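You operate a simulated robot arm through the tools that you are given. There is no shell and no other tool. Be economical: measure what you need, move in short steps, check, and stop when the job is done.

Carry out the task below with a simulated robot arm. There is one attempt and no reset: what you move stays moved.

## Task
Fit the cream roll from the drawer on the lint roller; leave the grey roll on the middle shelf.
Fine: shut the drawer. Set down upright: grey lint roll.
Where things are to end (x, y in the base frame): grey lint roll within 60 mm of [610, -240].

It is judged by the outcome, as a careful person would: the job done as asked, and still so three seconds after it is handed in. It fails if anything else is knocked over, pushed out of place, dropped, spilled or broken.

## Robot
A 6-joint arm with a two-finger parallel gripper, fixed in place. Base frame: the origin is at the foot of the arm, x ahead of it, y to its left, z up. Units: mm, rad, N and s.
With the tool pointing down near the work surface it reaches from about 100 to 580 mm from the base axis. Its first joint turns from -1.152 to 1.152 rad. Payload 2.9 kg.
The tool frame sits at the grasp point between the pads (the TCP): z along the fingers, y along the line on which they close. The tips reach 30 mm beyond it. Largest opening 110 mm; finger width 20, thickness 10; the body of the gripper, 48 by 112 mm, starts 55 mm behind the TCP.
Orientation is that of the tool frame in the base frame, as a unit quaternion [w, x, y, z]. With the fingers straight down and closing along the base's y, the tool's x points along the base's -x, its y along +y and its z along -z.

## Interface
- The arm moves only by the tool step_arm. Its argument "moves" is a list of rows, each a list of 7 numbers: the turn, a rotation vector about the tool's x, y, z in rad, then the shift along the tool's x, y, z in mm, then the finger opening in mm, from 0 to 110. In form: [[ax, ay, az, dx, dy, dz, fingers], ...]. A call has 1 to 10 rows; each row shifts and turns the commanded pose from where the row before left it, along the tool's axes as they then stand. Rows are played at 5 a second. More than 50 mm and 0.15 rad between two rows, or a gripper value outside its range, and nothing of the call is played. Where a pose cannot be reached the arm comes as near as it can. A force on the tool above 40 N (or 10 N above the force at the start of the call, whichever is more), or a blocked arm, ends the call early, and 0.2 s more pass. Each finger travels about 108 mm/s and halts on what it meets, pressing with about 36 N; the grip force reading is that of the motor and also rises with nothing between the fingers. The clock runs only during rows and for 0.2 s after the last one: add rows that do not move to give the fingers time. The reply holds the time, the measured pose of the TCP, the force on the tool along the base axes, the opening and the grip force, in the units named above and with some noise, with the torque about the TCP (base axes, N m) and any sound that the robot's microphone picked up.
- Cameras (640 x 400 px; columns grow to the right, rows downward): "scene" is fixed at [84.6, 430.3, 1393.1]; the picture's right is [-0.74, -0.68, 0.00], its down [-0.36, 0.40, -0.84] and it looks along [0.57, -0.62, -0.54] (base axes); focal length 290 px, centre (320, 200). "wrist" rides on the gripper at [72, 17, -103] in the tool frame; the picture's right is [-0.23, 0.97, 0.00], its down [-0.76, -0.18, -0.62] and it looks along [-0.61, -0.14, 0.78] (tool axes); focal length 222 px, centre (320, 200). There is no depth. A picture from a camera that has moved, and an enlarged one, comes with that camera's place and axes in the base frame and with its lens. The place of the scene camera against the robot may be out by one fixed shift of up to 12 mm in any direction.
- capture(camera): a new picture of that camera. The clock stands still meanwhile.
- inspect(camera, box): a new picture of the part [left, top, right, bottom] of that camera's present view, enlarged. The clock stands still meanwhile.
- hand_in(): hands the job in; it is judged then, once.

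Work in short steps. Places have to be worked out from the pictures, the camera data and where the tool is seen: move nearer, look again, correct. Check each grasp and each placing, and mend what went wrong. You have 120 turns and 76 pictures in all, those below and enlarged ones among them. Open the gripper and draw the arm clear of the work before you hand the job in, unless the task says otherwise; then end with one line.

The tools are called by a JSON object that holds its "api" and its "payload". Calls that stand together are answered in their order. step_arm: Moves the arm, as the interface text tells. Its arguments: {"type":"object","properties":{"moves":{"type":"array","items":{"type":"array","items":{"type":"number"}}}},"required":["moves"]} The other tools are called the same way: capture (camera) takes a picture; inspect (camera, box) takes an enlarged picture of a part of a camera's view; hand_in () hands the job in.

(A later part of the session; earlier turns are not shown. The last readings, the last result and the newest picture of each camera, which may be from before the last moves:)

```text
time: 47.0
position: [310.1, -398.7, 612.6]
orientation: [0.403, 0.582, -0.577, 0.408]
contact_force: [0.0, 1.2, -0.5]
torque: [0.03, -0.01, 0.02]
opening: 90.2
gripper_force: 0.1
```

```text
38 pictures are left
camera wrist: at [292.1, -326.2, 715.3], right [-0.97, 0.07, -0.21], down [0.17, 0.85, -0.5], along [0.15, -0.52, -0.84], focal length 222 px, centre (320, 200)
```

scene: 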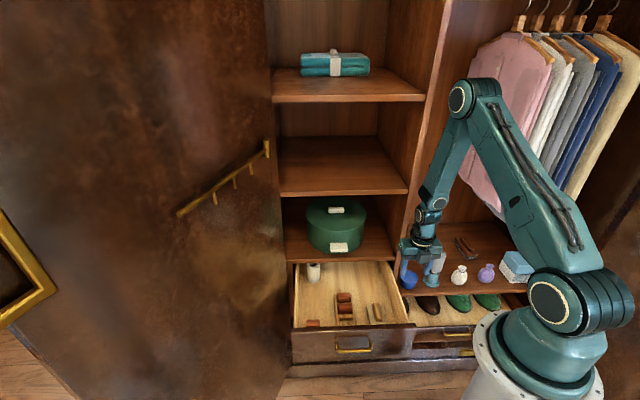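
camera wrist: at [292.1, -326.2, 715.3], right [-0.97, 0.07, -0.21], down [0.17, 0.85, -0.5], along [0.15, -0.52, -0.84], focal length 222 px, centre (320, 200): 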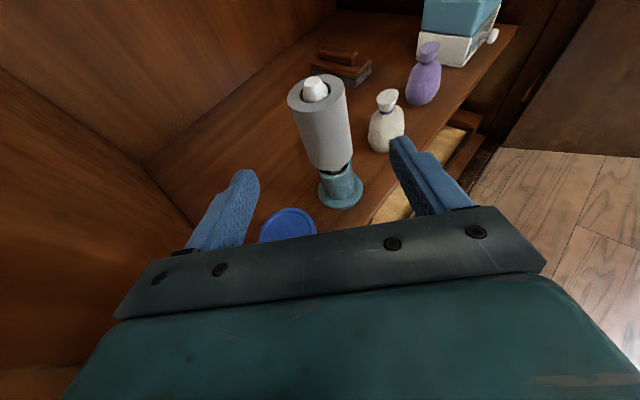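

The refined roll axis is about (307.5,-507). I'll advance over it with open fingers.

{"api": "step_arm", "payload": {"moves": [[0, 0, 0, 0.2, 0.5, 22.6, 80], [0, 0, 0, 0.2, 0.5, 22.6, 80], [0, 0, 0, 0.2, 0.5, 22.6, 80], [0, 0, 0, 0.2, 0.5, 22.6, 80], [0, 0, 0, 0.2, 0.5, 22.6, 80], [0, 0, 0, 0, 0, 0, 80]]}}

{"api": "capture", "payload": {"camera": "wrist"}}

{"api": "inspect", "payload": {"camera": "scene", "box": [390, 230, 510, 305]}}

```text
time: 48.4
position: [308.8, -504.8, 573.0]
orientation: [0.403, 0.582, -0.577, 0.408]
contact_force: [-0.4, 0.5, -0.4]
torque: [-0.01, 0.0, 0.0]
opening: 80.0
gripper_force: 0.1
```

```text
37 pictures are left
camera wrist: at [290.1, -433.1, 676.4], right [-0.97, 0.07, -0.21], down [0.17, 0.85, -0.5], along [0.15, -0.52, -0.84], focal length 222 px, centre (320, 200)
```

wrist: 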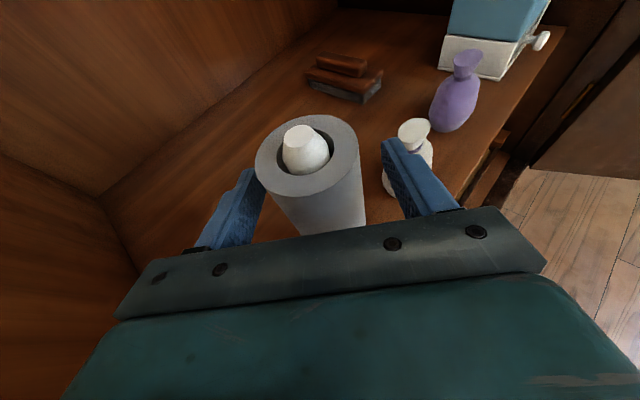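

```text
5.33 times, centred on (450, 268) of scene
camera zoom: at [84.6, 430.3, 1393.1], right [-0.74, -0.68, 0.0], down [-0.36, 0.4, -0.84], along [0.57, -0.62, -0.54], focal length 1549 px, centre (-373, -160)
```

zoom: 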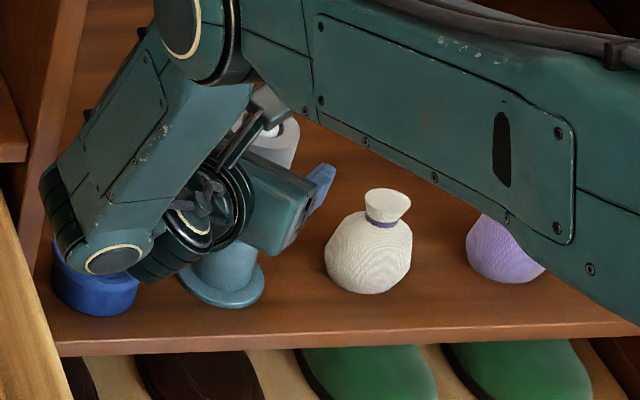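

The roll is centred between the fingers. I'll close on it.

{"api": "step_arm", "payload": {"moves": [[0, 0, 0, 0, 0, 0, 60], [0, 0, 0, 0, 0, 0, 50], [0, 0, 0, 0, 0, 0, 40], [0, 0, 0, 0, 0, 0, 40]]}}

```text
time: 49.4
position: [308.8, -504.3, 573.6]
orientation: [0.402, 0.582, -0.577, 0.408]
contact_force: [-0.7, 0.1, 1.5]
torque: [0.0, 0.05, 0.01]
opening: 49.7
gripper_force: 36.0
```

Gripped (49.7 mm). I'll lift straight up slowly.

{"api": "step_arm", "payload": {"moves": [[0, 0, 0, 14, 0, -5.1, 40], [0, 0, 0, 14, 0, -5.1, 40], [0, 0, 0, 14, 0, -5.1, 40], [0, 0, 0, 0, 0, 0, 40]]}}

{"api": "capture", "payload": {"camera": "wrist"}}

{"api": "inspect", "payload": {"camera": "scene", "box": [390, 220, 510, 295]}}

```text
time: 50.4
position: [307.1, -505.8, 618.8]
orientation: [0.403, 0.582, -0.577, 0.407]
contact_force: [-0.2, 0.3, -0.3]
torque: [-0.02, 0.0, 0.04]
opening: 49.6
gripper_force: 35.7
```

```text
35 pictures are left
camera wrist: at [290.2, -433.0, 722.2], right [-0.97, 0.07, -0.21], down [0.17, 0.85, -0.5], along [0.15, -0.52, -0.84], focal length 222 px, centre (320, 200)
```

wrist: 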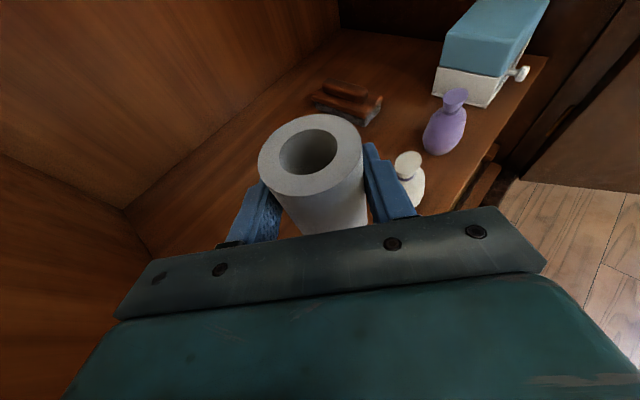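

```text
5.33 times, centred on (450, 258) of scene
camera zoom: at [84.6, 430.3, 1393.1], right [-0.74, -0.68, 0.0], down [-0.36, 0.4, -0.84], along [0.57, -0.62, -0.54], focal length 1549 px, centre (-373, -107)
```

zoom: 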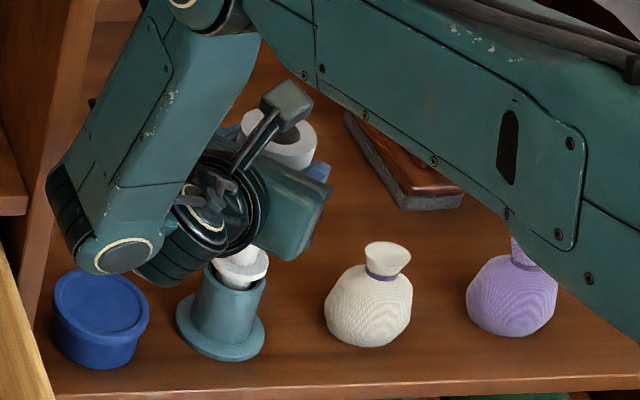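

The roll slides off cleanly and the pin stays in its stand. I'll lift further, then retreat along +y.

{"api": "step_arm", "payload": {"moves": [[0, 0, 0, 30, 0, -10.9, 40], [0, 0, 0, 37.6, 0, -13.6, 40], [0, 0, 0, 37.6, 0, -13.6, 40], [0, 0, 0, -14, 0, -38.5, 40], [0, 0, 0, -14, 0, -38.5, 40], [0, 0, 0, -14, 0, -38.5, 40], [0, 0, 0, -14, 0, -38.5, 40], [0, 0, 0, 0, 0, 0, 40]]}}

{"api": "capture", "payload": {"camera": "scene"}}

```text
time: 52.2
position: [305.8, -340.8, 733.9]
orientation: [0.403, 0.582, -0.577, 0.407]
contact_force: [0.0, 0.4, -0.8]
torque: [0.01, -0.01, 0.0]
opening: 50.3
gripper_force: 36.4
```

```text
33 pictures are left
```

scene: 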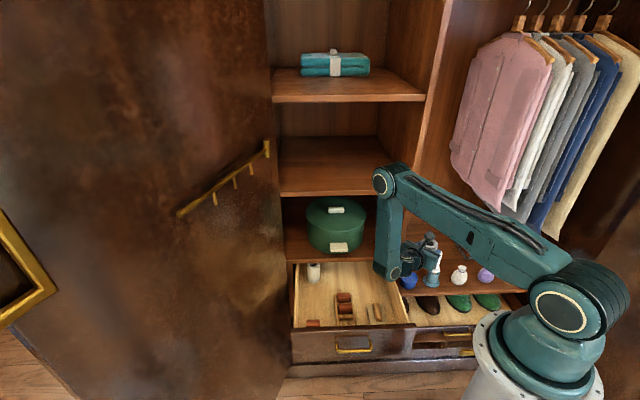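

Roll held. I'll move left across the front, keeping the same heading.

{"api": "step_arm", "payload": {"moves": [[0, 0, 0, 10.3, 0, -30.3, 40], [0, 0, 0, -5.2, -29, -28.9, 40], [0, 0, 0, -5.2, -29, -28.9, 40], [0, 0, 0, -5.2, -29, -28.9, 40], [0, 0, 0, -5.2, -29, -28.9, 40], [0, 0, 0, -5.2, -29, -28.9, 40], [0, 0, 0, -5.2, -29, -28.9, 40], [0, 0, 0, 0, 0, 0, 40]]}}

```text
time: 54.0
position: [478.9, -138.6, 784.0]
orientation: [0.403, 0.582, -0.577, 0.407]
contact_force: [-0.7, 0.1, -0.4]
torque: [-0.04, 0.02, 0.0]
opening: 49.9
gripper_force: 35.8
```

Now straight up to Z≈1015.

{"api": "step_arm", "payload": {"moves": [[0, 0, 0, 43.2, 0, -15.7, 40], [0, 0, 0, 43.2, 0, -15.7, 40], [0, 0, 0, 43.2, 0, -15.7, 40], [0, 0, 0, 43.2, 0, -15.7, 40], [0, 0, 0, 43.2, 0, -15.7, 40], [0, 0, 0, 0, 0, 0, 40]]}}

{"api": "capture", "payload": {"camera": "wrist"}}

{"api": "capture", "payload": {"camera": "scene"}}

```text
time: 55.4
position: [477.9, -143.7, 1013.0]
orientation: [0.402, 0.583, -0.577, 0.407]
contact_force: [-1.0, -0.4, -0.1]
torque: [0.01, 0.0, -0.01]
opening: 49.8
gripper_force: 36.4
```

```text
32 pictures are left
camera wrist: at [460.2, -70.7, 1115.8], right [-0.97, 0.07, -0.21], down [0.17, 0.85, -0.5], along [0.15, -0.52, -0.84], focal length 222 px, centre (320, 200)
```

wrist: 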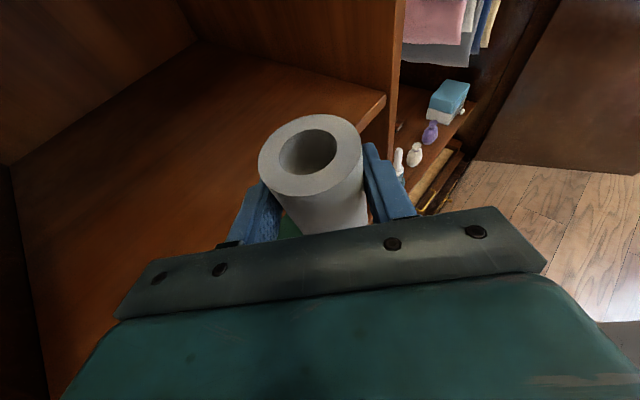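

```text
31 pictures are left
```

scene: 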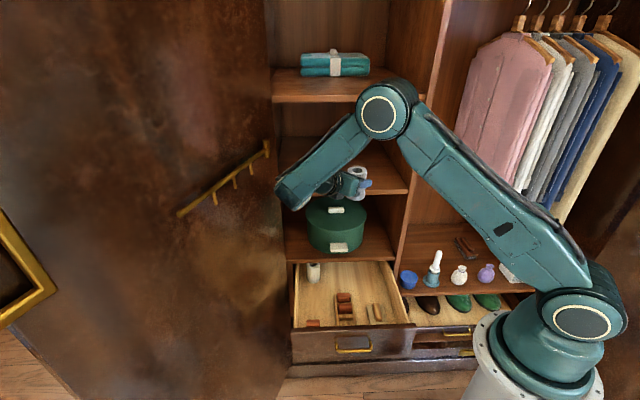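

I'll enter a bit over the shelf with a little more height, then yaw back to heading n.

{"api": "step_arm", "payload": {"moves": [[0, 0, 0, 14.5, -22, 18.1, 40], [0, 0, 0, 14.5, -22, 18.1, 40], [0.123, 0, -0.0446, 0, 0, 0, 40], [0.123, 0, -0.0446, 0, 0, 0, 40], [0.123, 0, -0.0446, 0, 0, 0, 40], [0.123, 0, -0.0446, 0, 0, 0, 40], [0.123, 0, -0.0446, 0, 0, 0, 40], [0.123, 0, -0.0446, 0, 0, 0, 40], [0, 0, 0, 0, 0, 0, 40]]}}

{"api": "capture", "payload": {"camera": "wrist"}}

```text
time: 57.4
position: [521.4, -185.8, 1025.6]
orientation: [0.216, 0.758, -0.31, 0.532]
contact_force: [-0.7, -0.5, 0.2]
torque: [0.04, -0.01, 0.01]
opening: 49.8
gripper_force: 35.2
```

```text
30 pictures are left
camera wrist: at [458.2, -146.6, 1129.8], right [-0.74, -0.64, -0.22], down [-0.48, 0.72, -0.5], along [0.48, -0.27, -0.84], focal length 222 px, centre (320, 200)
```

wrist: 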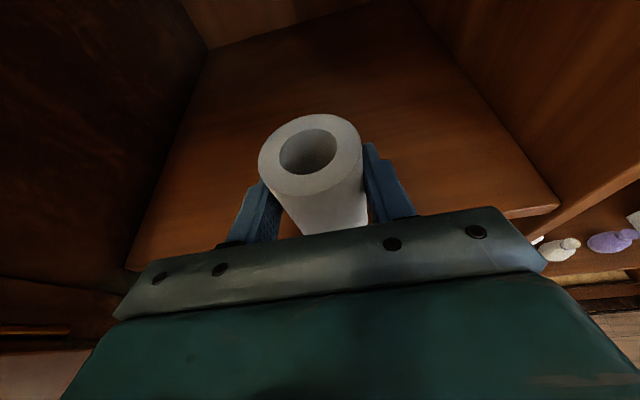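

Oriented correctly. I'll advance to (610,-240) above the shelf.

{"api": "step_arm", "payload": {"moves": [[0, 0, 0, 11.5, -8.1, 31.6, 40], [0, 0, 0, 11.5, -8.1, 31.6, 40], [0, 0, 0, 11.5, -8.1, 31.6, 40], [0, 0, 0, 0, 0, 0, 40], [0, 0, 0, -9.4, 0, 3.4, 40]]}}

{"api": "capture", "payload": {"camera": "wrist"}}

{"api": "inspect", "payload": {"camera": "scene", "box": [270, 120, 430, 220]}}

```text
time: 58.6
position: [612.9, -239.6, 1018.4]
orientation: [0.216, 0.758, -0.31, 0.532]
contact_force: [-0.9, 0.6, -0.5]
torque: [0.01, 0.0, 0.01]
opening: 49.8
gripper_force: 36.4
```

```text
29 pictures are left
camera wrist: at [549.6, -199.5, 1121.1], right [-0.74, -0.64, -0.22], down [-0.48, 0.72, -0.5], along [0.48, -0.27, -0.84], focal length 222 px, centre (320, 200)
```

wrist: 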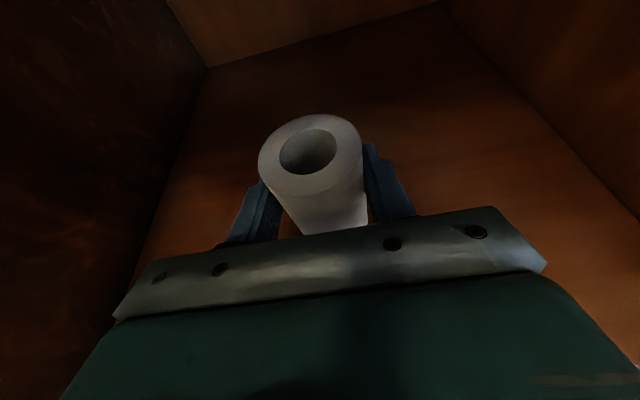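

```text
4.00 times, centred on (350, 170) of scene
camera zoom: at [84.6, 430.3, 1393.1], right [-0.74, -0.68, 0.0], down [-0.36, 0.4, -0.84], along [0.57, -0.62, -0.54], focal length 1161 px, centre (200, 320)
```

zoom: 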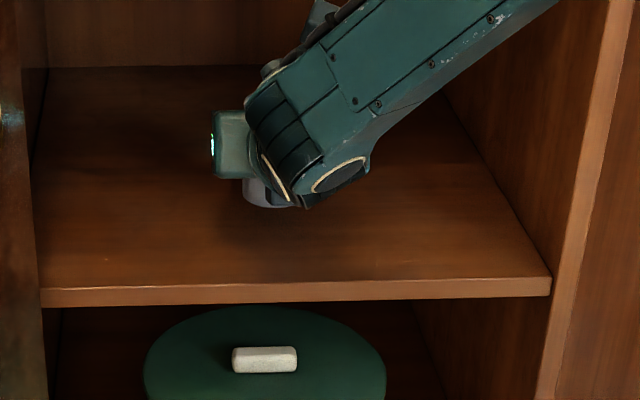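

The roll bottom is estimated at about 968. I'll lower in small steps until contact.

{"api": "step_arm", "payload": {"moves": [[0, 0, 0, -3.76, 0, 1.36, 40], [0, 0, 0, -3.76, 0, 1.36, 40], [0, 0, 0, -3.76, 0, 1.36, 40], [0, 0, 0, -3.76, 0, 1.36, 40], [0, 0, 0, -3.76, 0, 1.36, 40], [0, 0, 0, 0, 0, 0, 40]]}}

{"api": "step_arm", "payload": {"moves": [[0, 0, 0, -1.88, 0, 0.68, 40], [0, 0, 0, -1.88, 0, 0.68, 40], [0, 0, 0, -1.88, 0, 0.68, 40], [0, 0, 0, 0, 0, 0, 40]]}}

```text
time: 60.0
position: [611.4, -239.2, 996.5]
orientation: [0.216, 0.758, -0.311, 0.531]
contact_force: [0.3, -0.5, -0.6]
torque: [-0.01, 0.03, 0.0]
opening: 49.6
gripper_force: 36.4
```

```text
time: 61.0
position: [610.5, -238.2, 994.4]
orientation: [0.216, 0.756, -0.31, 0.534]
contact_force: [-3.3, 3.2, 18.3]
torque: [0.34, 0.38, -0.02]
opening: 49.4
gripper_force: 36.2
```

Contact (18 N). I'll ease by 1.5 mm and release gently.

{"api": "step_arm", "payload": {"moves": [[0, 0, 0, 1.4, 0, -0.5, 40], [0, 0, 0, 0, 0, 0, 52], [0, 0, 0, 0, 0, 0, 60], [0, 0, 0, 0, 0, 0, 80], [0, 0, 0, 0, 0, 0, 80]]}}

{"api": "capture", "payload": {"camera": "wrist"}}

```text
time: 62.2
position: [611.7, -239.3, 991.8]
orientation: [0.216, 0.758, -0.31, 0.531]
contact_force: [0.1, -0.1, 0.4]
torque: [0.0, 0.01, 0.01]
opening: 80.2
gripper_force: 0.0
```

```text
27 pictures are left
camera wrist: at [547.6, -199.9, 1095.0], right [-0.74, -0.64, -0.22], down [-0.48, 0.72, -0.5], along [0.48, -0.27, -0.84], focal length 222 px, centre (320, 200)
```

wrist: 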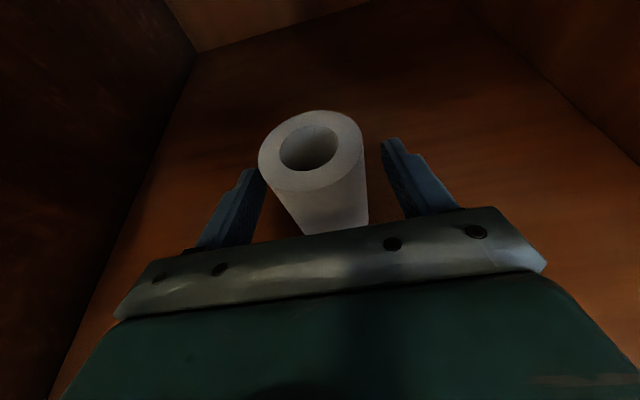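

The grey roll stands on its own. I'll retreat along the tool axis and start pitching down for the drawer.

{"api": "step_arm", "payload": {"moves": [[0, 0, 0, 0, 0, -30, 80], [0, 0, 0, 0, 0, -40, 80], [0, 0, 0, 0, 0, -40, 80], [0, 0, 0, 0, 0, -40, 80], [0, -0.14, 0, 0, 0, -10, 60], [0, -0.14, 0, -10, 0, 0, 40], [0, -0.14, 0, -10, 0, 0, 20], [0, -0.14, 0, -10, 0, 0, 0], [0, 0, 0, 0, 0, 0, 0]]}}

{"api": "capture", "payload": {"camera": "scene"}}

```text
time: 64.2
position: [492.0, -121.6, 1022.4]
orientation: [0.121, 0.876, -0.358, 0.3]
contact_force: [0.0, 0.1, 0.7]
torque: [-0.03, 0.01, 0.01]
opening: 0.0
gripper_force: 35.7
```

```text
26 pictures are left
```

scene: 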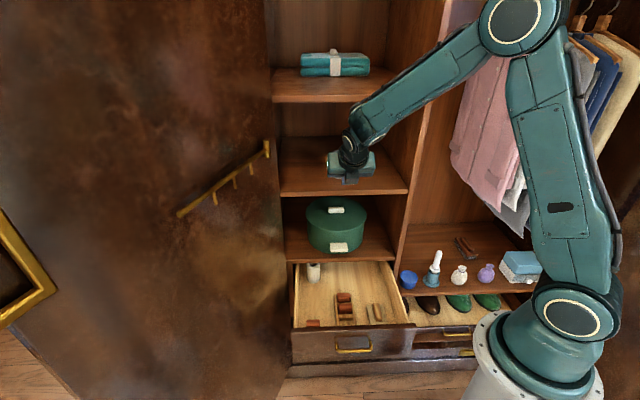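

Continue pitching to fully down while backing off, then descend in front of the shelves toward the open drawer.

{"api": "step_arm", "payload": {"moves": [[0, -0.132, 0, -22, 0, 0, 0], [0, -0.132, 0, -22, 0, 0, 0], [0, -0.132, 0, -22, 0, 0, 0], [0, -0.132, 0, -22, 0, 0, 0], [0, -0.132, 0, -22, 0, 0, 0], [0, 0, 0, -5, 0, 45, 0], [0, 0, 0, -5, 0, 45, 0], [0, 0, 0, -5, 0, 45, 0], [0, 0, 0, -5, 0, 45, 0], [0, 0, 0, 0, 0, 0, 0]]}}

```text
time: 66.4
position: [406.9, -37.3, 798.3]
orientation: [-0.001, 0.926, -0.377, 0.002]
contact_force: [-0.4, -0.6, 0.5]
torque: [0.04, 0.0, 0.04]
opening: 0.0
gripper_force: 35.8
```

{"api": "capture", "payload": {"camera": "wrist"}}

```text
25 pictures are left
camera wrist: at [445.4, -99.8, 901.5], right [-0.84, -0.54, 0.0], down [-0.42, 0.66, 0.62], along [-0.33, 0.53, -0.78], focal length 222 px, centre (320, 200)
```

wrist: 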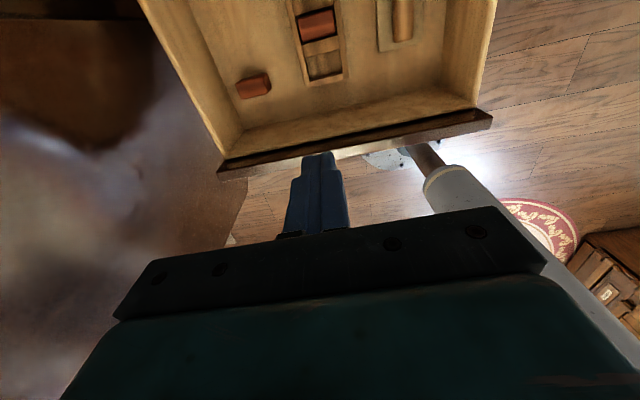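

The drawer panel's top is at N≈270–282 and the fingertips (N=314) are behind it. I'll descend to Z≈620 and pull the panel outward.

{"api": "step_arm", "payload": {"moves": [[0, 0, 0, 0, 0, 45, 0], [0, 0, 0, 0, 0, 45, 0], [0, 0, 0, 0, 0, 45, 0], [0, 0, 0, 0, 0, 43, 0], [0, 0, 0, -10, 0, 0, 0], [0, 0, 0, -12, 0, 0, 0], [0, 0, 0, -12, 0, 0, 0], [0, 0, 0, -12, 0, 0, 0], [0, 0, 0, 0, 0, 0, 0]]}}

{"api": "inspect", "payload": {"camera": "scene", "box": [270, 240, 430, 340]}}

```text
time: 68.4
position: [374.2, -4.9, 622.1]
orientation: [-0.001, 0.926, -0.377, 0.002]
contact_force: [0.7, 0.2, 0.4]
torque: [-0.02, 0.01, -0.01]
opening: 0.0
gripper_force: 35.8
```

```text
4.00 times, centred on (350, 290) of scene
camera zoom: at [84.6, 430.3, 1393.1], right [-0.74, -0.68, 0.0], down [-0.36, 0.4, -0.84], along [0.57, -0.62, -0.54], focal length 1161 px, centre (200, -160)
```

zoom: 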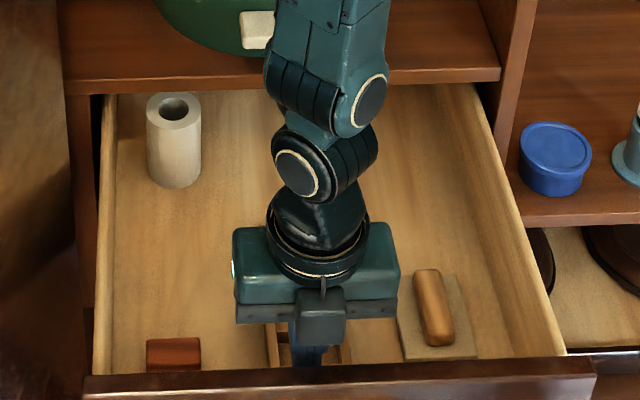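

It works; the drawer is moving out. I'll pull about 50 mm more.

{"api": "step_arm", "payload": {"moves": [[0, 0, 0, -12, 0, 0, 0], [0, 0, 0, -12, 0, 0, 0], [0, 0, 0, -12, 0, 0, 0], [0, 0, 0, -12, 0, 0, 0], [0, 0, 0, 0, 0, 0, 0]]}}

{"api": "inspect", "payload": {"camera": "scene", "box": [270, 240, 430, 340]}}

```text
time: 69.6
position: [340.4, 27.8, 622.4]
orientation: [-0.002, 0.926, -0.378, 0.002]
contact_force: [0.2, 0.4, 0.8]
torque: [0.03, 0.0, 0.02]
opening: 0.0
gripper_force: 36.3
```

```text
4.00 times, centred on (350, 290) of scene
camera zoom: at [84.6, 430.3, 1393.1], right [-0.74, -0.68, 0.0], down [-0.36, 0.4, -0.84], along [0.57, -0.62, -0.54], focal length 1161 px, centre (200, -160)
```

zoom: 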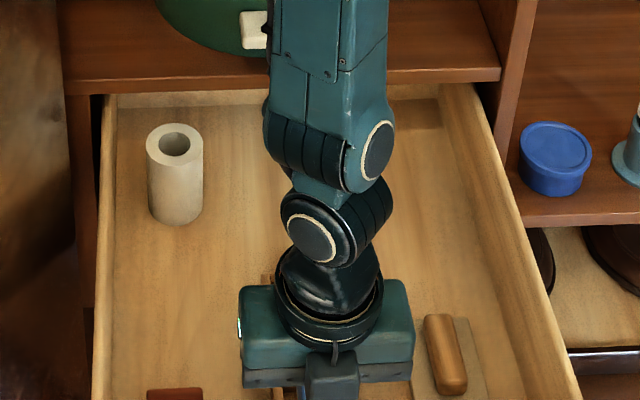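

The drawer is out far enough. I'll rise, yaw to heading −25°, and shift toward the roll.

{"api": "step_arm", "payload": {"moves": [[0, 0, 0, 5, 0, -44, 0], [0, 0, 0, 0, 0, -44, 0], [0, 0, 0, 0, 0, -44, 30], [0, 0, 0, 0, 0, -44, 60], [0, 0, -0.116, 0, 0, 0, 80], [0, 0, -0.116, 0, 0, 0, 80], [0, 0, -0.116, 0, 0, 0, 80], [0, 0, 0, 40, 0, 0, 80], [0, 0, 0, 40, 0, 0, 80], [0, 0, 0, 40, 0, 0, 80]]}}

{"api": "step_arm", "payload": {"moves": [[0, 0.131, 0, 0, 0, 0, 80], [0, 0.131, 0, 0, 0, 0, 80], [0, 0.131, 0, 0, 0, 0, 80], [0, 0.131, 0, 0, 0, 0, 80], [0, 0.131, 0, 0, 0, 0, 80], [0, 0.131, 0, 0, 0, 0, 80], [0, 0.131, 0, 0, 0, 0, 80], [0, 0.131, 0, 0, 0, 0, 80], [0, 0, 0, 0, 0, 0, 80]]}}

{"api": "capture", "payload": {"camera": "wrist"}}

```text
time: 71.8
position: [453.2, -24.6, 799.2]
orientation: [-0.001, 0.977, -0.211, 0.001]
contact_force: [-0.7, 0.5, -0.3]
torque: [-0.04, 0.02, -0.03]
opening: 80.1
gripper_force: 0.1
```

```text
time: 73.8
position: [452.9, -24.3, 797.5]
orientation: [0.104, 0.845, -0.182, 0.491]
contact_force: [0.3, 0.8, -0.3]
torque: [0.0, 0.01, -0.01]
opening: 79.7
gripper_force: 0.0
```

```text
22 pictures are left
camera wrist: at [396.2, -17.2, 911.6], right [-0.5, -0.84, -0.2], down [-0.76, 0.54, -0.35], along [0.4, -0.03, -0.91], focal length 222 px, centre (320, 200)
```

wrist: 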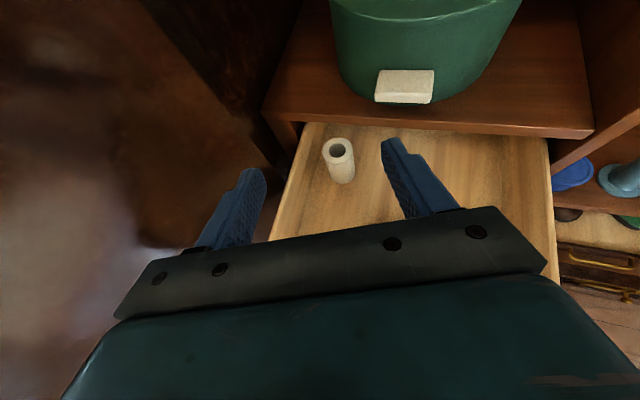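

A combined estimate puts the cream roll near N≈486, R≈-353, which is about (593,-94), with its top near Z≈605. I'll go to a pre-grasp 120 mm back and look again.

{"api": "step_arm", "payload": {"moves": [[0, 0, 0, -24.7, 1.5, 29, 80], [0, 0, 0, -24.7, 1.5, 29, 80], [0, 0, 0, -24.7, 1.5, 29, 80], [0, 0, 0, -24.7, 1.5, 29, 80], [0, 0, 0, 0, 0, 0, 80]]}}

{"api": "capture", "payload": {"camera": "wrist"}}

```text
time: 75.0
position: [496.3, -52.1, 654.6]
orientation: [0.106, 0.845, -0.184, 0.491]
contact_force: [-0.2, -0.3, 0.1]
torque: [-0.02, -0.03, -0.01]
opening: 80.2
gripper_force: 0.0
```

```text
21 pictures are left
camera wrist: at [440.4, -44.6, 768.1], right [-0.51, -0.84, -0.2], down [-0.76, 0.54, -0.35], along [0.4, -0.03, -0.91], focal length 222 px, centre (320, 200)
```

wrist: 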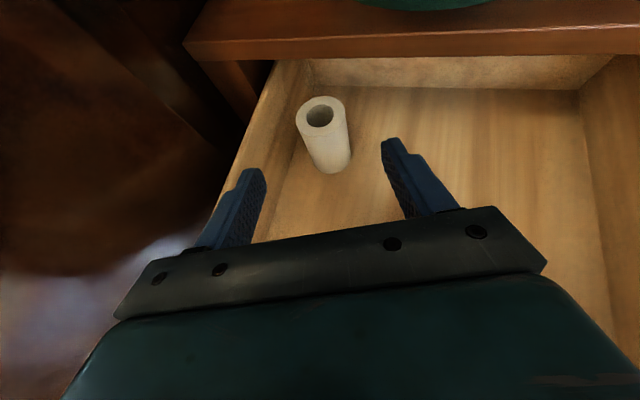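

The views now agree: the roll's axis is at (607,-103) and it spans Z 494–582. I'll approach in two parts, checking before the end.

{"api": "step_arm", "payload": {"moves": [[0, 0, 0, -12, 0.6, 10, 80], [0, 0, 0, -12, 0.6, 20, 80], [0, 0, 0, 0, 0, 30, 80], [0, 0, 0, 0, 0, 30, 80], [0, 0, 0, 0, 0, 0, 80]]}}

{"api": "capture", "payload": {"camera": "wrist"}}

{"api": "inspect", "payload": {"camera": "scene", "box": [270, 220, 430, 340]}}

```text
time: 76.2
position: [556.0, -81.0, 588.8]
orientation: [0.106, 0.845, -0.184, 0.49]
contact_force: [-0.1, 0.0, 0.3]
torque: [0.02, 0.0, -0.03]
opening: 79.9
gripper_force: 0.1
```

```text
20 pictures are left
camera wrist: at [500.0, -72.9, 702.4], right [-0.51, -0.84, -0.2], down [-0.76, 0.54, -0.35], along [0.4, -0.03, -0.91], focal length 222 px, centre (320, 200)
```

wrist: 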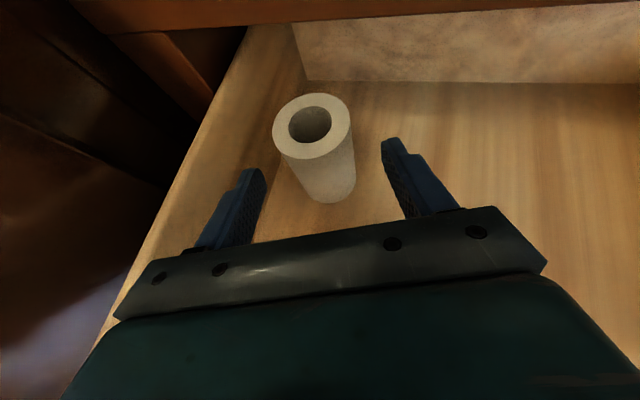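

```text
3.33 times, centred on (350, 280) of scene
camera zoom: at [84.6, 430.3, 1393.1], right [-0.74, -0.68, 0.0], down [-0.36, 0.4, -0.84], along [0.57, -0.62, -0.54], focal length 968 px, centre (220, -67)
```

zoom: 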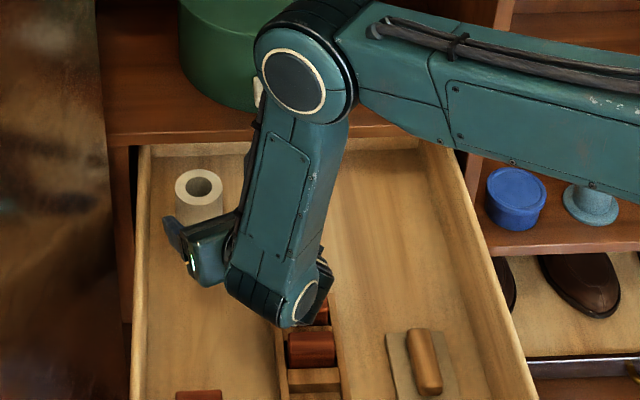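

Well aligned; the roll is at (604,-101). I'll advance the last 60 mm and close.

{"api": "step_arm", "payload": {"moves": [[0, 0, 0, -0.6, -0.5, 20, 80], [0, 0, 0, -0.6, -0.5, 20, 80], [0, 0, 0, -0.6, -0.5, 20, 80], [0, 0, 0, 0, 0, 0, 70], [0, 0, 0, 0, 0, 0, 58], [0, 0, 0, 0, 0, 0, 48], [0, 0, 0, 0, 0, 0, 40], [0, 0, 0, 0, 0, 0, 40]]}}

{"api": "capture", "payload": {"camera": "wrist"}}

```text
time: 78.0
position: [603.9, -99.4, 559.8]
orientation: [0.106, 0.845, -0.185, 0.49]
contact_force: [-0.4, -0.3, 0.2]
torque: [-0.02, -0.02, -0.01]
opening: 50.0
gripper_force: 36.2
```

```text
18 pictures are left
camera wrist: at [547.9, -91.7, 672.5], right [-0.51, -0.84, -0.2], down [-0.76, 0.54, -0.35], along [0.4, -0.03, -0.91], focal length 222 px, centre (320, 200)
```

wrist: 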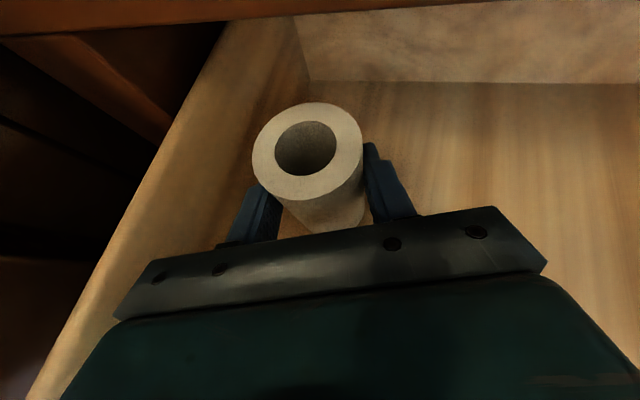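

Gripped at 50 mm. The shelf edge overhangs the roll slightly, so I'll lift 25 mm, move out along −N, then rise.

{"api": "step_arm", "payload": {"moves": [[0, 0, 0, 10.9, 0, -6.2, 40], [0, 0, 0, 10.9, 0, -6.2, 40], [0, 0, 0, -18.6, -14.1, -32.4, 40], [0, 0, 0, -18.6, -14.1, -32.4, 40], [0, 0, 0, 41.7, 0, -23.7, 40], [0, 0, 0, 41.7, 0, -23.7, 40], [0, 0, 0, 41.7, 0, -23.7, 40], [0, 0, 0, 41.7, 0, -23.7, 40], [0, 0, 0, 0, 0, 0, 40]]}}

{"api": "capture", "payload": {"camera": "scene"}}

```text
time: 80.0
position: [548.2, -43.2, 774.8]
orientation: [0.105, 0.846, -0.183, 0.49]
contact_force: [-0.4, -0.3, 0.2]
torque: [0.0, 0.0, -0.01]
opening: 49.9
gripper_force: 35.7
```

```text
17 pictures are left
```

scene: 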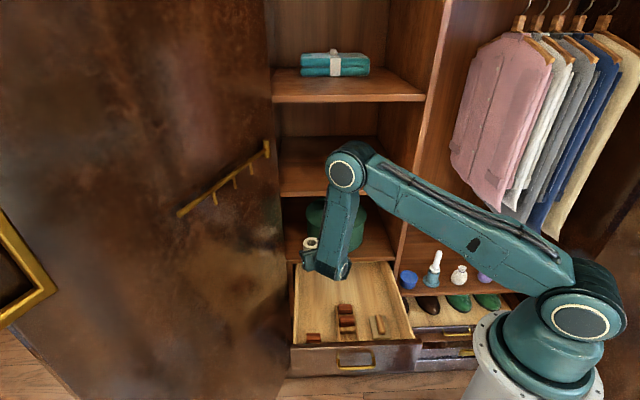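

Cream roll held. I'll yaw back to heading −90° while shifting right across the front.

{"api": "step_arm", "payload": {"moves": [[-0.125, 0, 0.071, -1, 14.7, -1.8, 40], [-0.125, 0, 0.071, 0, 14.8, 0, 40], [-0.125, 0, 0.071, 1.1, 14.7, 2, 40], [-0.125, 0, 0.071, 2.1, 14.2, 3.7, 40], [-0.125, 0, 0.071, 3.1, 13.4, 5.4, 40], [-0.125, 0, 0.071, 4, 12.5, 6.9, 40], [-0.125, 0, 0.071, 4.9, 11, 8.6, 40], [-0.125, 0, 0.071, 5.7, 9.6, 9.9, 40], [0, 0, 0, 0, 0, 0, 40]]}}

```text
time: 82.0
position: [484.9, -143.3, 775.6]
orientation: [-0.357, -0.609, 0.614, -0.353]
contact_force: [-0.3, 0.5, 0.0]
torque: [-0.02, -0.04, 0.02]
opening: 49.6
gripper_force: 35.5
```

Good orientation (heading −90°, level). I'll traverse right in front of the partition.

{"api": "step_arm", "payload": {"moves": [[0, 0, 0, 16.4, 35.8, 28.6, 40], [0, 0, 0, 16.4, 35.8, 28.6, 40], [0, 0, 0, 16.4, 35.8, 28.6, 40], [0, 0, 0, 16.4, 35.8, 28.6, 40], [0, 0, 0, 16.4, 35.8, 28.6, 40], [0, 0, 0, 0, 0, 0, 40]]}}

{"api": "capture", "payload": {"camera": "wrist"}}

```text
time: 83.4
position: [302.0, -309.3, 775.9]
orientation: [-0.356, -0.61, 0.613, -0.354]
contact_force: [1.3, -0.3, -0.6]
torque: [-0.03, -0.02, -0.04]
opening: 49.8
gripper_force: 35.3
```

```text
16 pictures are left
camera wrist: at [285.4, -255.7, 889.6], right [-0.97, 0.12, -0.2], down [0.18, 0.92, -0.35], along [0.14, -0.38, -0.92], focal length 222 px, centre (320, 200)
```

wrist: 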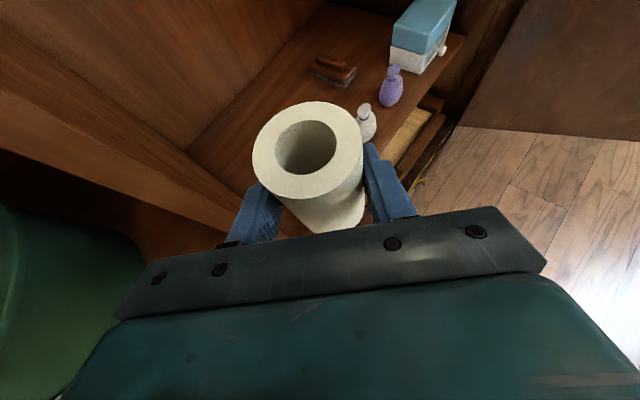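

Using the finger-centre constraint, I get the pin axis at about (307.5,-511) with its tip near Z 605. The cream roll's axis is about 10 mm ahead of the TCP and its bottom about 66 mm below it. I'll go above the pin.

{"api": "step_arm", "payload": {"moves": [[0, 0, 0, 23.7, -1.4, 41.5, 40], [0, 0, 0, 23.7, -1.4, 41.5, 40], [0, 0, 0, 23.7, -1.4, 41.5, 40], [0, 0, 0, 23.7, -1.4, 41.5, 40], [0, 0, 0, -34.7, 0, 19.8, 40], [0, 0, 0, -30, 0, 17, 40], [0, 0, 0, 0, 0, 0, 40]]}}

{"api": "inspect", "payload": {"camera": "scene", "box": [400, 210, 480, 300]}}

```text
time: 85.0
position: [308.3, -496.5, 702.9]
orientation: [-0.356, -0.611, 0.613, -0.354]
contact_force: [0.4, 0.7, -1.6]
torque: [-0.02, -0.03, 0.0]
opening: 49.7
gripper_force: 36.4
```

```text
4.44 times, centred on (440, 255) of scene
camera zoom: at [84.6, 430.3, 1393.1], right [-0.74, -0.68, 0.0], down [-0.36, 0.4, -0.84], along [0.57, -0.62, -0.54], focal length 1290 px, centre (-213, -44)
```

zoom: 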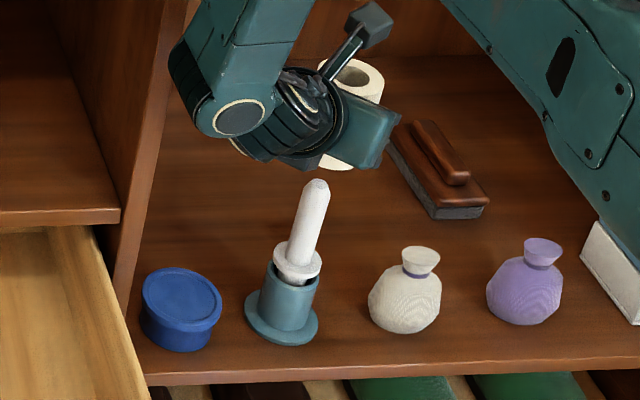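

Above the pin. I'll take tighter views for alignment.

{"api": "inspect", "payload": {"camera": "scene", "box": [420, 218, 468, 290]}}

{"api": "capture", "payload": {"camera": "wrist"}}

```text
5.56 times, centred on (444, 254) of scene
camera zoom: at [84.6, 430.3, 1393.1], right [-0.74, -0.68, 0.0], down [-0.36, 0.4, -0.84], along [0.57, -0.62, -0.54], focal length 1613 px, centre (-369, -100)
```

zoom: 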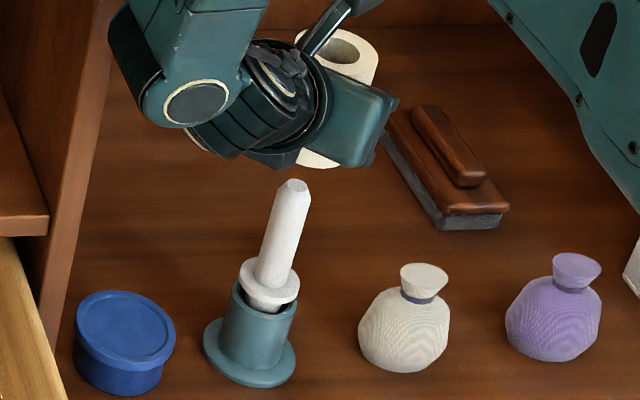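

```text
13 pictures are left
camera wrist: at [292.0, -442.9, 816.0], right [-0.97, 0.12, -0.2], down [0.18, 0.92, -0.35], along [0.14, -0.38, -0.92], focal length 222 px, centre (320, 200)
```

wrist: 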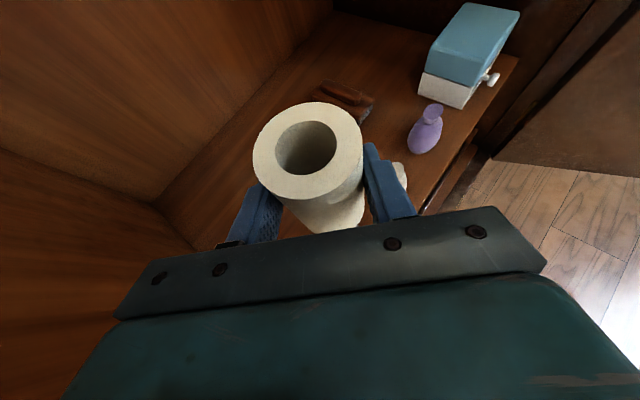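

Both views agree that alignment is within a few mm, and the bore (~30 mm) is generous against the chamfered tip. I'll correct by (+2.5,-2.5) mm and lower 35 mm.

{"api": "step_arm", "payload": {"moves": [[0, 0, 0, 1.2, -2.5, 2.2, 40], [0, 0, 0, -15.2, 0, 8.7, 40], [0, 0, 0, -15.2, 0, 8.7, 40], [0, 0, 0, 0, 0, 0, 40]]}}

{"api": "inspect", "payload": {"camera": "scene", "box": [420, 218, 468, 290]}}

```text
time: 86.0
position: [310.0, -501.0, 665.8]
orientation: [-0.356, -0.61, 0.614, -0.353]
contact_force: [0.4, 0.3, -0.1]
torque: [-0.02, 0.03, 0.02]
opening: 50.0
gripper_force: 36.3
```

```text
5.56 times, centred on (444, 254) of scene
camera zoom: at [84.6, 430.3, 1393.1], right [-0.74, -0.68, 0.0], down [-0.36, 0.4, -0.84], along [0.57, -0.62, -0.54], focal length 1613 px, centre (-369, -100)
```

zoom: 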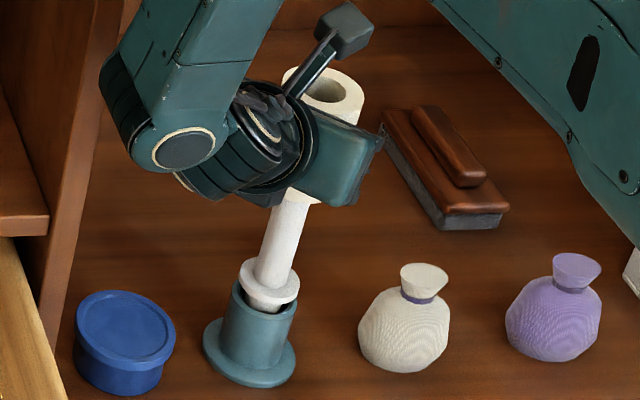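

Aligned laterally within 2 mm. I'll lower in small steps while watching the force.

{"api": "step_arm", "payload": {"moves": [[0, 0, 0, -3.5, 0, 2, 40], [0, 0, 0, -3.5, 0, 2, 40], [0, 0, 0, -3.5, 0, 2, 40], [0, 0, 0, -3.5, 0, 2, 40], [0, 0, 0, 0, 0, 0, 40]]}}

{"api": "step_arm", "payload": {"moves": [[0, 0, 0, -3.5, 0, 2, 40], [0, 0, 0, -3.5, 0, 2, 40], [0, 0, 0, -3.5, 0, 2, 40], [0, 0, 0, 0, 0, 0, 40]]}}

```text
time: 87.2
position: [310.4, -499.0, 649.2]
orientation: [-0.356, -0.61, 0.612, -0.355]
contact_force: [0.3, -0.9, -0.1]
torque: [-0.01, 0.0, 0.01]
opening: 49.4
gripper_force: 35.8
```

```text
time: 88.2
position: [310.6, -502.3, 638.3]
orientation: [-0.357, -0.609, 0.614, -0.353]
contact_force: [-0.2, -0.1, -0.8]
torque: [-0.02, 0.02, 0.0]
opening: 49.5
gripper_force: 35.7
```

No force with the roll bottom already below the tip height. I'll check that the pin is inside the bore.

{"api": "inspect", "payload": {"camera": "scene", "box": [420, 225, 468, 297]}}

{"api": "inspect", "payload": {"camera": "wrist", "box": [240, 90, 380, 240]}}

```text
5.56 times, centred on (444, 261) of scene
camera zoom: at [84.6, 430.3, 1393.1], right [-0.74, -0.68, 0.0], down [-0.36, 0.4, -0.84], along [0.57, -0.62, -0.54], focal length 1613 px, centre (-369, -139)
```

zoom: 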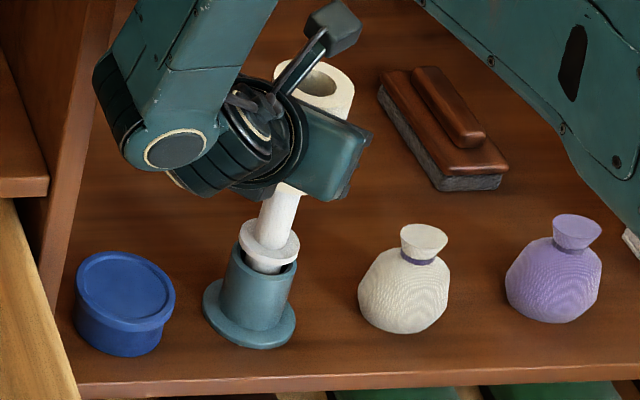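

```text
2.67 times, centred on (310, 165) of wrist
camera zoom: at [294.0, -447.2, 751.5], right [-0.97, 0.12, -0.2], down [0.18, 0.92, -0.35], along [0.14, -0.38, -0.92], focal length 592 px, centre (347, 293)
```

zoom: 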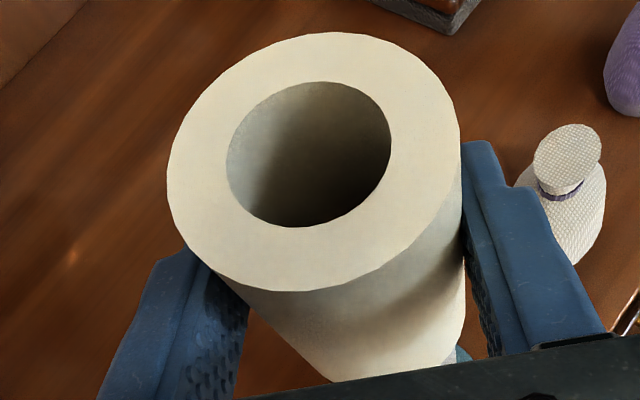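

The pin is going into the bore. I'll keep lowering.

{"api": "step_arm", "payload": {"moves": [[0, 0, 0, -3.5, 0, 2, 40], [0, 0, 0, -3.5, 0, 2, 40], [0, 0, 0, -3.5, 0, 2, 40], [0, 0, 0, -3.5, 0, 2, 40], [0, 0, 0, -3.5, 0, 2, 40], [0, 0, 0, -3.5, 0, 2, 40], [0, 0, 0, -3.5, 0, 2, 40], [0, 0, 0, 0, 0, 0, 40]]}}

{"api": "capture", "payload": {"camera": "wrist"}}

```text
time: 90.0
position: [311.6, -501.1, 610.0]
orientation: [-0.355, -0.611, 0.613, -0.353]
contact_force: [0.5, -0.3, 0.1]
torque: [0.0, 0.05, -0.02]
opening: 49.5
gripper_force: 36.4
```

```text
9 pictures are left
camera wrist: at [295.0, -446.7, 723.4], right [-0.97, 0.12, -0.2], down [0.18, 0.92, -0.35], along [0.14, -0.38, -0.92], focal length 222 px, centre (320, 200)
```

wrist: 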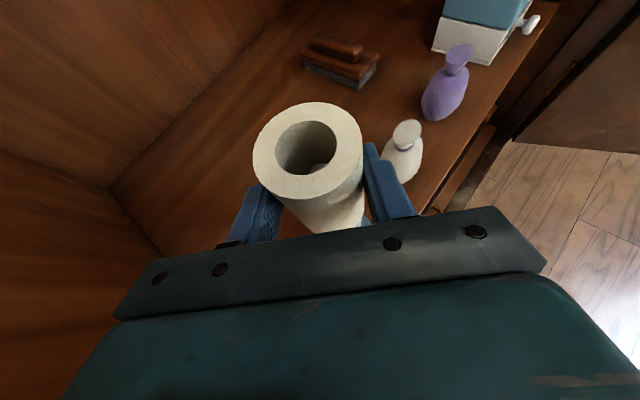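

The pin tip is visible inside the bore. I'll continue down until it seats.

{"api": "step_arm", "payload": {"moves": [[0, 0, 0, -3.5, 0, 2, 40], [0, 0, 0, -3.5, 0, 2, 40], [0, 0, 0, -3.5, 0, 2, 40], [0, 0, 0, -3.5, 0, 2, 40], [0, 0, 0, -3.5, 0, 2, 40], [0, 0, 0, -3.5, 0, 2, 40], [0, 0, 0, -3.5, 0, 2, 40], [0, 0, 0, 0, 0, 0, 40]]}}

{"api": "step_arm", "payload": {"moves": [[0, 0, 0, -1.75, 0, 1, 40], [0, 0, 0, -1.75, 0, 1, 40], [0, 0, 0, -1.75, 0, 1, 40], [0, 0, 0, -1.75, 0, 1, 40], [0, 0, 0, 0, 0, 0, 40]]}}

```text
time: 91.8
position: [311.8, -500.7, 582.6]
orientation: [-0.356, -0.611, 0.613, -0.354]
contact_force: [-1.0, 0.5, -0.6]
torque: [0.0, -0.04, 0.01]
opening: 49.4
gripper_force: 36.1
```

```text
time: 93.0
position: [310.2, -500.5, 571.4]
orientation: [-0.356, -0.61, 0.614, -0.353]
contact_force: [0.5, -0.7, -0.5]
torque: [-0.01, 0.02, 0.0]
opening: 49.4
gripper_force: 35.8
```

{"api": "step_arm", "payload": {"moves": [[0, 0, 0, -1.3, 0, 0.75, 40], [0, 0, 0, -1.3, 0, 0.75, 40], [0, 0, 0, -1.3, 0, 0.75, 40], [0, 0, 0, 0, 0, 0, 40]]}}

{"api": "inspect", "payload": {"camera": "wrist", "box": [240, 90, 380, 240]}}

```text
time: 94.0
position: [311.1, -500.1, 569.1]
orientation: [-0.356, -0.61, 0.613, -0.354]
contact_force: [-1.1, 2.7, 5.2]
torque: [0.15, 0.08, 0.02]
opening: 49.3
gripper_force: 35.7
```

```text
2.67 times, centred on (310, 165) of wrist
camera zoom: at [294.6, -446.6, 682.9], right [-0.97, 0.12, -0.2], down [0.18, 0.92, -0.35], along [0.14, -0.38, -0.91], focal length 592 px, centre (347, 293)
```

zoom: 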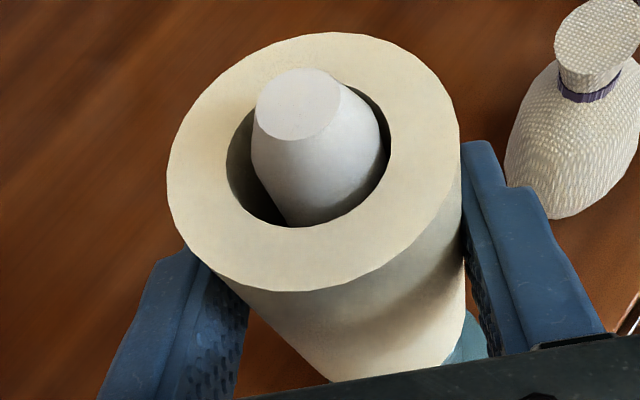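

Contact at the expected seat height (5 N), with the pin protruding through the bore. I'll release and back off along the tool axis.

{"api": "step_arm", "payload": {"moves": [[0, 0, 0, 0, 0, 0, 51], [0, 0, 0, 0, 0, 0, 56], [0, 0, 0, 0, 0, 0, 66], [0, 0, 0, 0, 0, 0, 82], [0, 0, 0, 0, 0, 0, 82], [0, 0, 0, 0, 0, -20, 82], [0, 0, 0, 0, 0, -40, 82], [0, 0, 0, 0, 0, -40, 82], [0, 0, 0, 0, 0, -40, 82], [0, 0, 0, 0, 0, 0, 82]]}}

{"api": "capture", "payload": {"camera": "wrist"}}

```text
time: 96.2
position: [312.0, -377.6, 638.2]
orientation: [-0.356, -0.61, 0.613, -0.353]
contact_force: [0.7, 0.4, 0.2]
torque: [0.02, -0.01, -0.05]
opening: 82.4
gripper_force: 0.1
```

```text
7 pictures are left
camera wrist: at [295.3, -324.1, 752.2], right [-0.97, 0.12, -0.2], down [0.18, 0.92, -0.35], along [0.14, -0.38, -0.92], focal length 222 px, centre (320, 200)
```

wrist: 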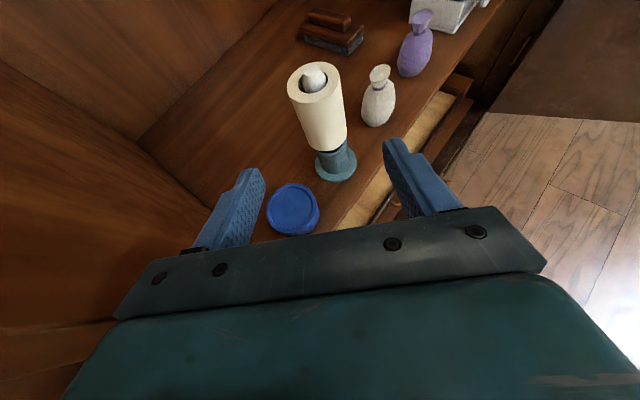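

The cream roll is seated on the roller and everything is upright. Now to the drawer: retreat up, then traverse left.

{"api": "step_arm", "payload": {"moves": [[0, 0, 0, 24, 0, -39.8, 60], [0, 0, 0, 24, 0, -39.8, 30], [0, 0, 0, 24, 0, -39.8, 0], [0, 0, 0, -16.4, -35.8, -28.6, 0], [0, 0, 0, -16.4, -35.8, -28.6, 0], [0, 0, 0, -16.4, -35.8, -28.6, 0], [0, 0, 0, -16.4, -35.8, -28.6, 0], [0, 0, 0, -16.4, -35.8, -28.6, 0], [0, 0, 0, -10, -20, -17.5, 0], [0, 0, 0, 0, 0, 0, 0]]}}

```text
time: 98.4
position: [512.4, -126.3, 762.8]
orientation: [-0.356, -0.611, 0.613, -0.354]
contact_force: [0.0, 0.2, 0.8]
torque: [-0.01, 0.01, -0.01]
opening: 0.2
gripper_force: 36.4
```

Next I yaw to heading n and steepen the pitch to about 40°.

{"api": "step_arm", "payload": {"moves": [[0.1136, 0, -0.0648, 0, 0, 0, 0], [0.1136, 0, -0.0648, 0, 0, 0, 0], [0.1136, 0, -0.0648, 0, 0, 0, 0], [0.1136, 0, -0.0648, 0, 0, 0, 0], [0.1136, 0, -0.0648, 0, 0, 0, 0], [0.1136, 0, -0.0648, 0, 0, 0, 0], [0, -0.09, 0, 0, -13, 0, 0], [0, -0.09, 0, 0, -14, 0, 0], [0, 0, 0, 0, 0, 0, 0]]}}

```text
time: 100.4
position: [532.2, -108.9, 759.8]
orientation: [0.162, 0.837, -0.35, 0.389]
contact_force: [-1.3, -0.5, 0.9]
torque: [-0.01, 0.02, -0.02]
opening: 0.1
gripper_force: 35.5
```

Now I travel out over the drawer at R≈-300 to in front of the panel.

{"api": "step_arm", "payload": {"moves": [[0, 0, 0, -31.4, 0, -23.9, 0], [0, 0, 0, -31.4, 0, -23.9, 0], [0, 0, 0, -31.4, 0, -23.9, 0], [0, 0, 0, -31.4, 0, -23.9, 0], [0, 0, 0, -31.4, 0, -23.9, 0], [0, 0, 0, -31.4, 0, -23.9, 0], [0, 0, 0, -31.4, 0, -23.9, 0], [0, 0, 0, -31.4, 0, -23.9, 0], [0, 0, 0, 0, 0, 0, 0]]}}

{"api": "capture", "payload": {"camera": "scene"}}

```text
time: 102.4
position: [317.0, 111.3, 688.8]
orientation: [0.163, 0.836, -0.349, 0.39]
contact_force: [0.1, -0.8, 0.1]
torque: [-0.01, 0.01, 0.04]
opening: 0.0
gripper_force: 35.8
```

```text
6 pictures are left
```

scene: 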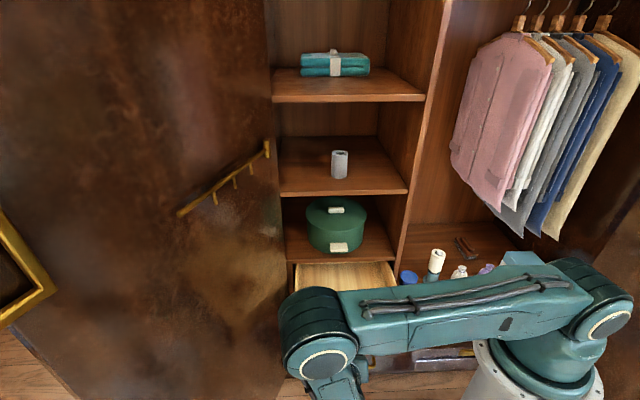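

Everything is in place, and the grey roll is standing on the shelf. I'll lower the closed fingers in front of the panel and start pushing.

{"api": "step_arm", "payload": {"moves": [[0, 0, 0, -25, 0, 15, 0], [0, 0, 0, -25, 0, 15, 0], [0, 0, 0, 0, 0, 0, 0], [0, 0, 0, 9.7, 0, 11.5, 0], [0, 0, 0, 9.7, 0, 11.5, 0], [0, 0, 0, 9.7, 0, 11.5, 0], [0, 0, 0, 9.7, 0, 11.5, 0], [0, 0, 0, 9.7, 0, 11.5, 0], [0, 0, 0, 0, 0, 0, 0]]}}

{"api": "capture", "payload": {"camera": "wrist"}}

```text
time: 104.4
position: [362.5, 64.9, 631.7]
orientation: [0.164, 0.836, -0.351, 0.389]
contact_force: [-0.2, -0.2, -0.2]
torque: [0.01, 0.02, 0.02]
opening: 0.0
gripper_force: 36.2
```

```text
5 pictures are left
camera wrist: at [328.1, 75.3, 753.8], right [-0.8, -0.58, -0.17], down [-0.55, 0.81, -0.18], along [0.25, -0.05, -0.97], focal length 222 px, centre (320, 200)
```

wrist: 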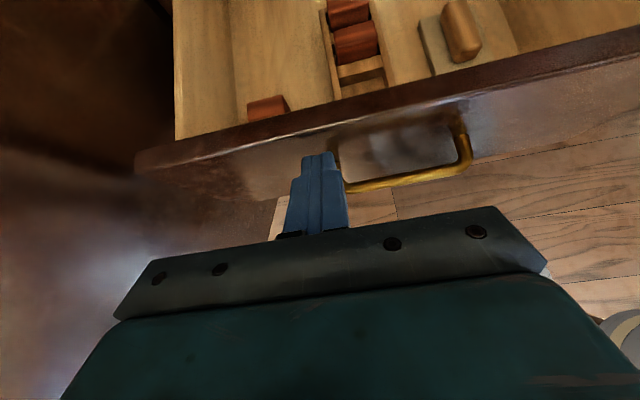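

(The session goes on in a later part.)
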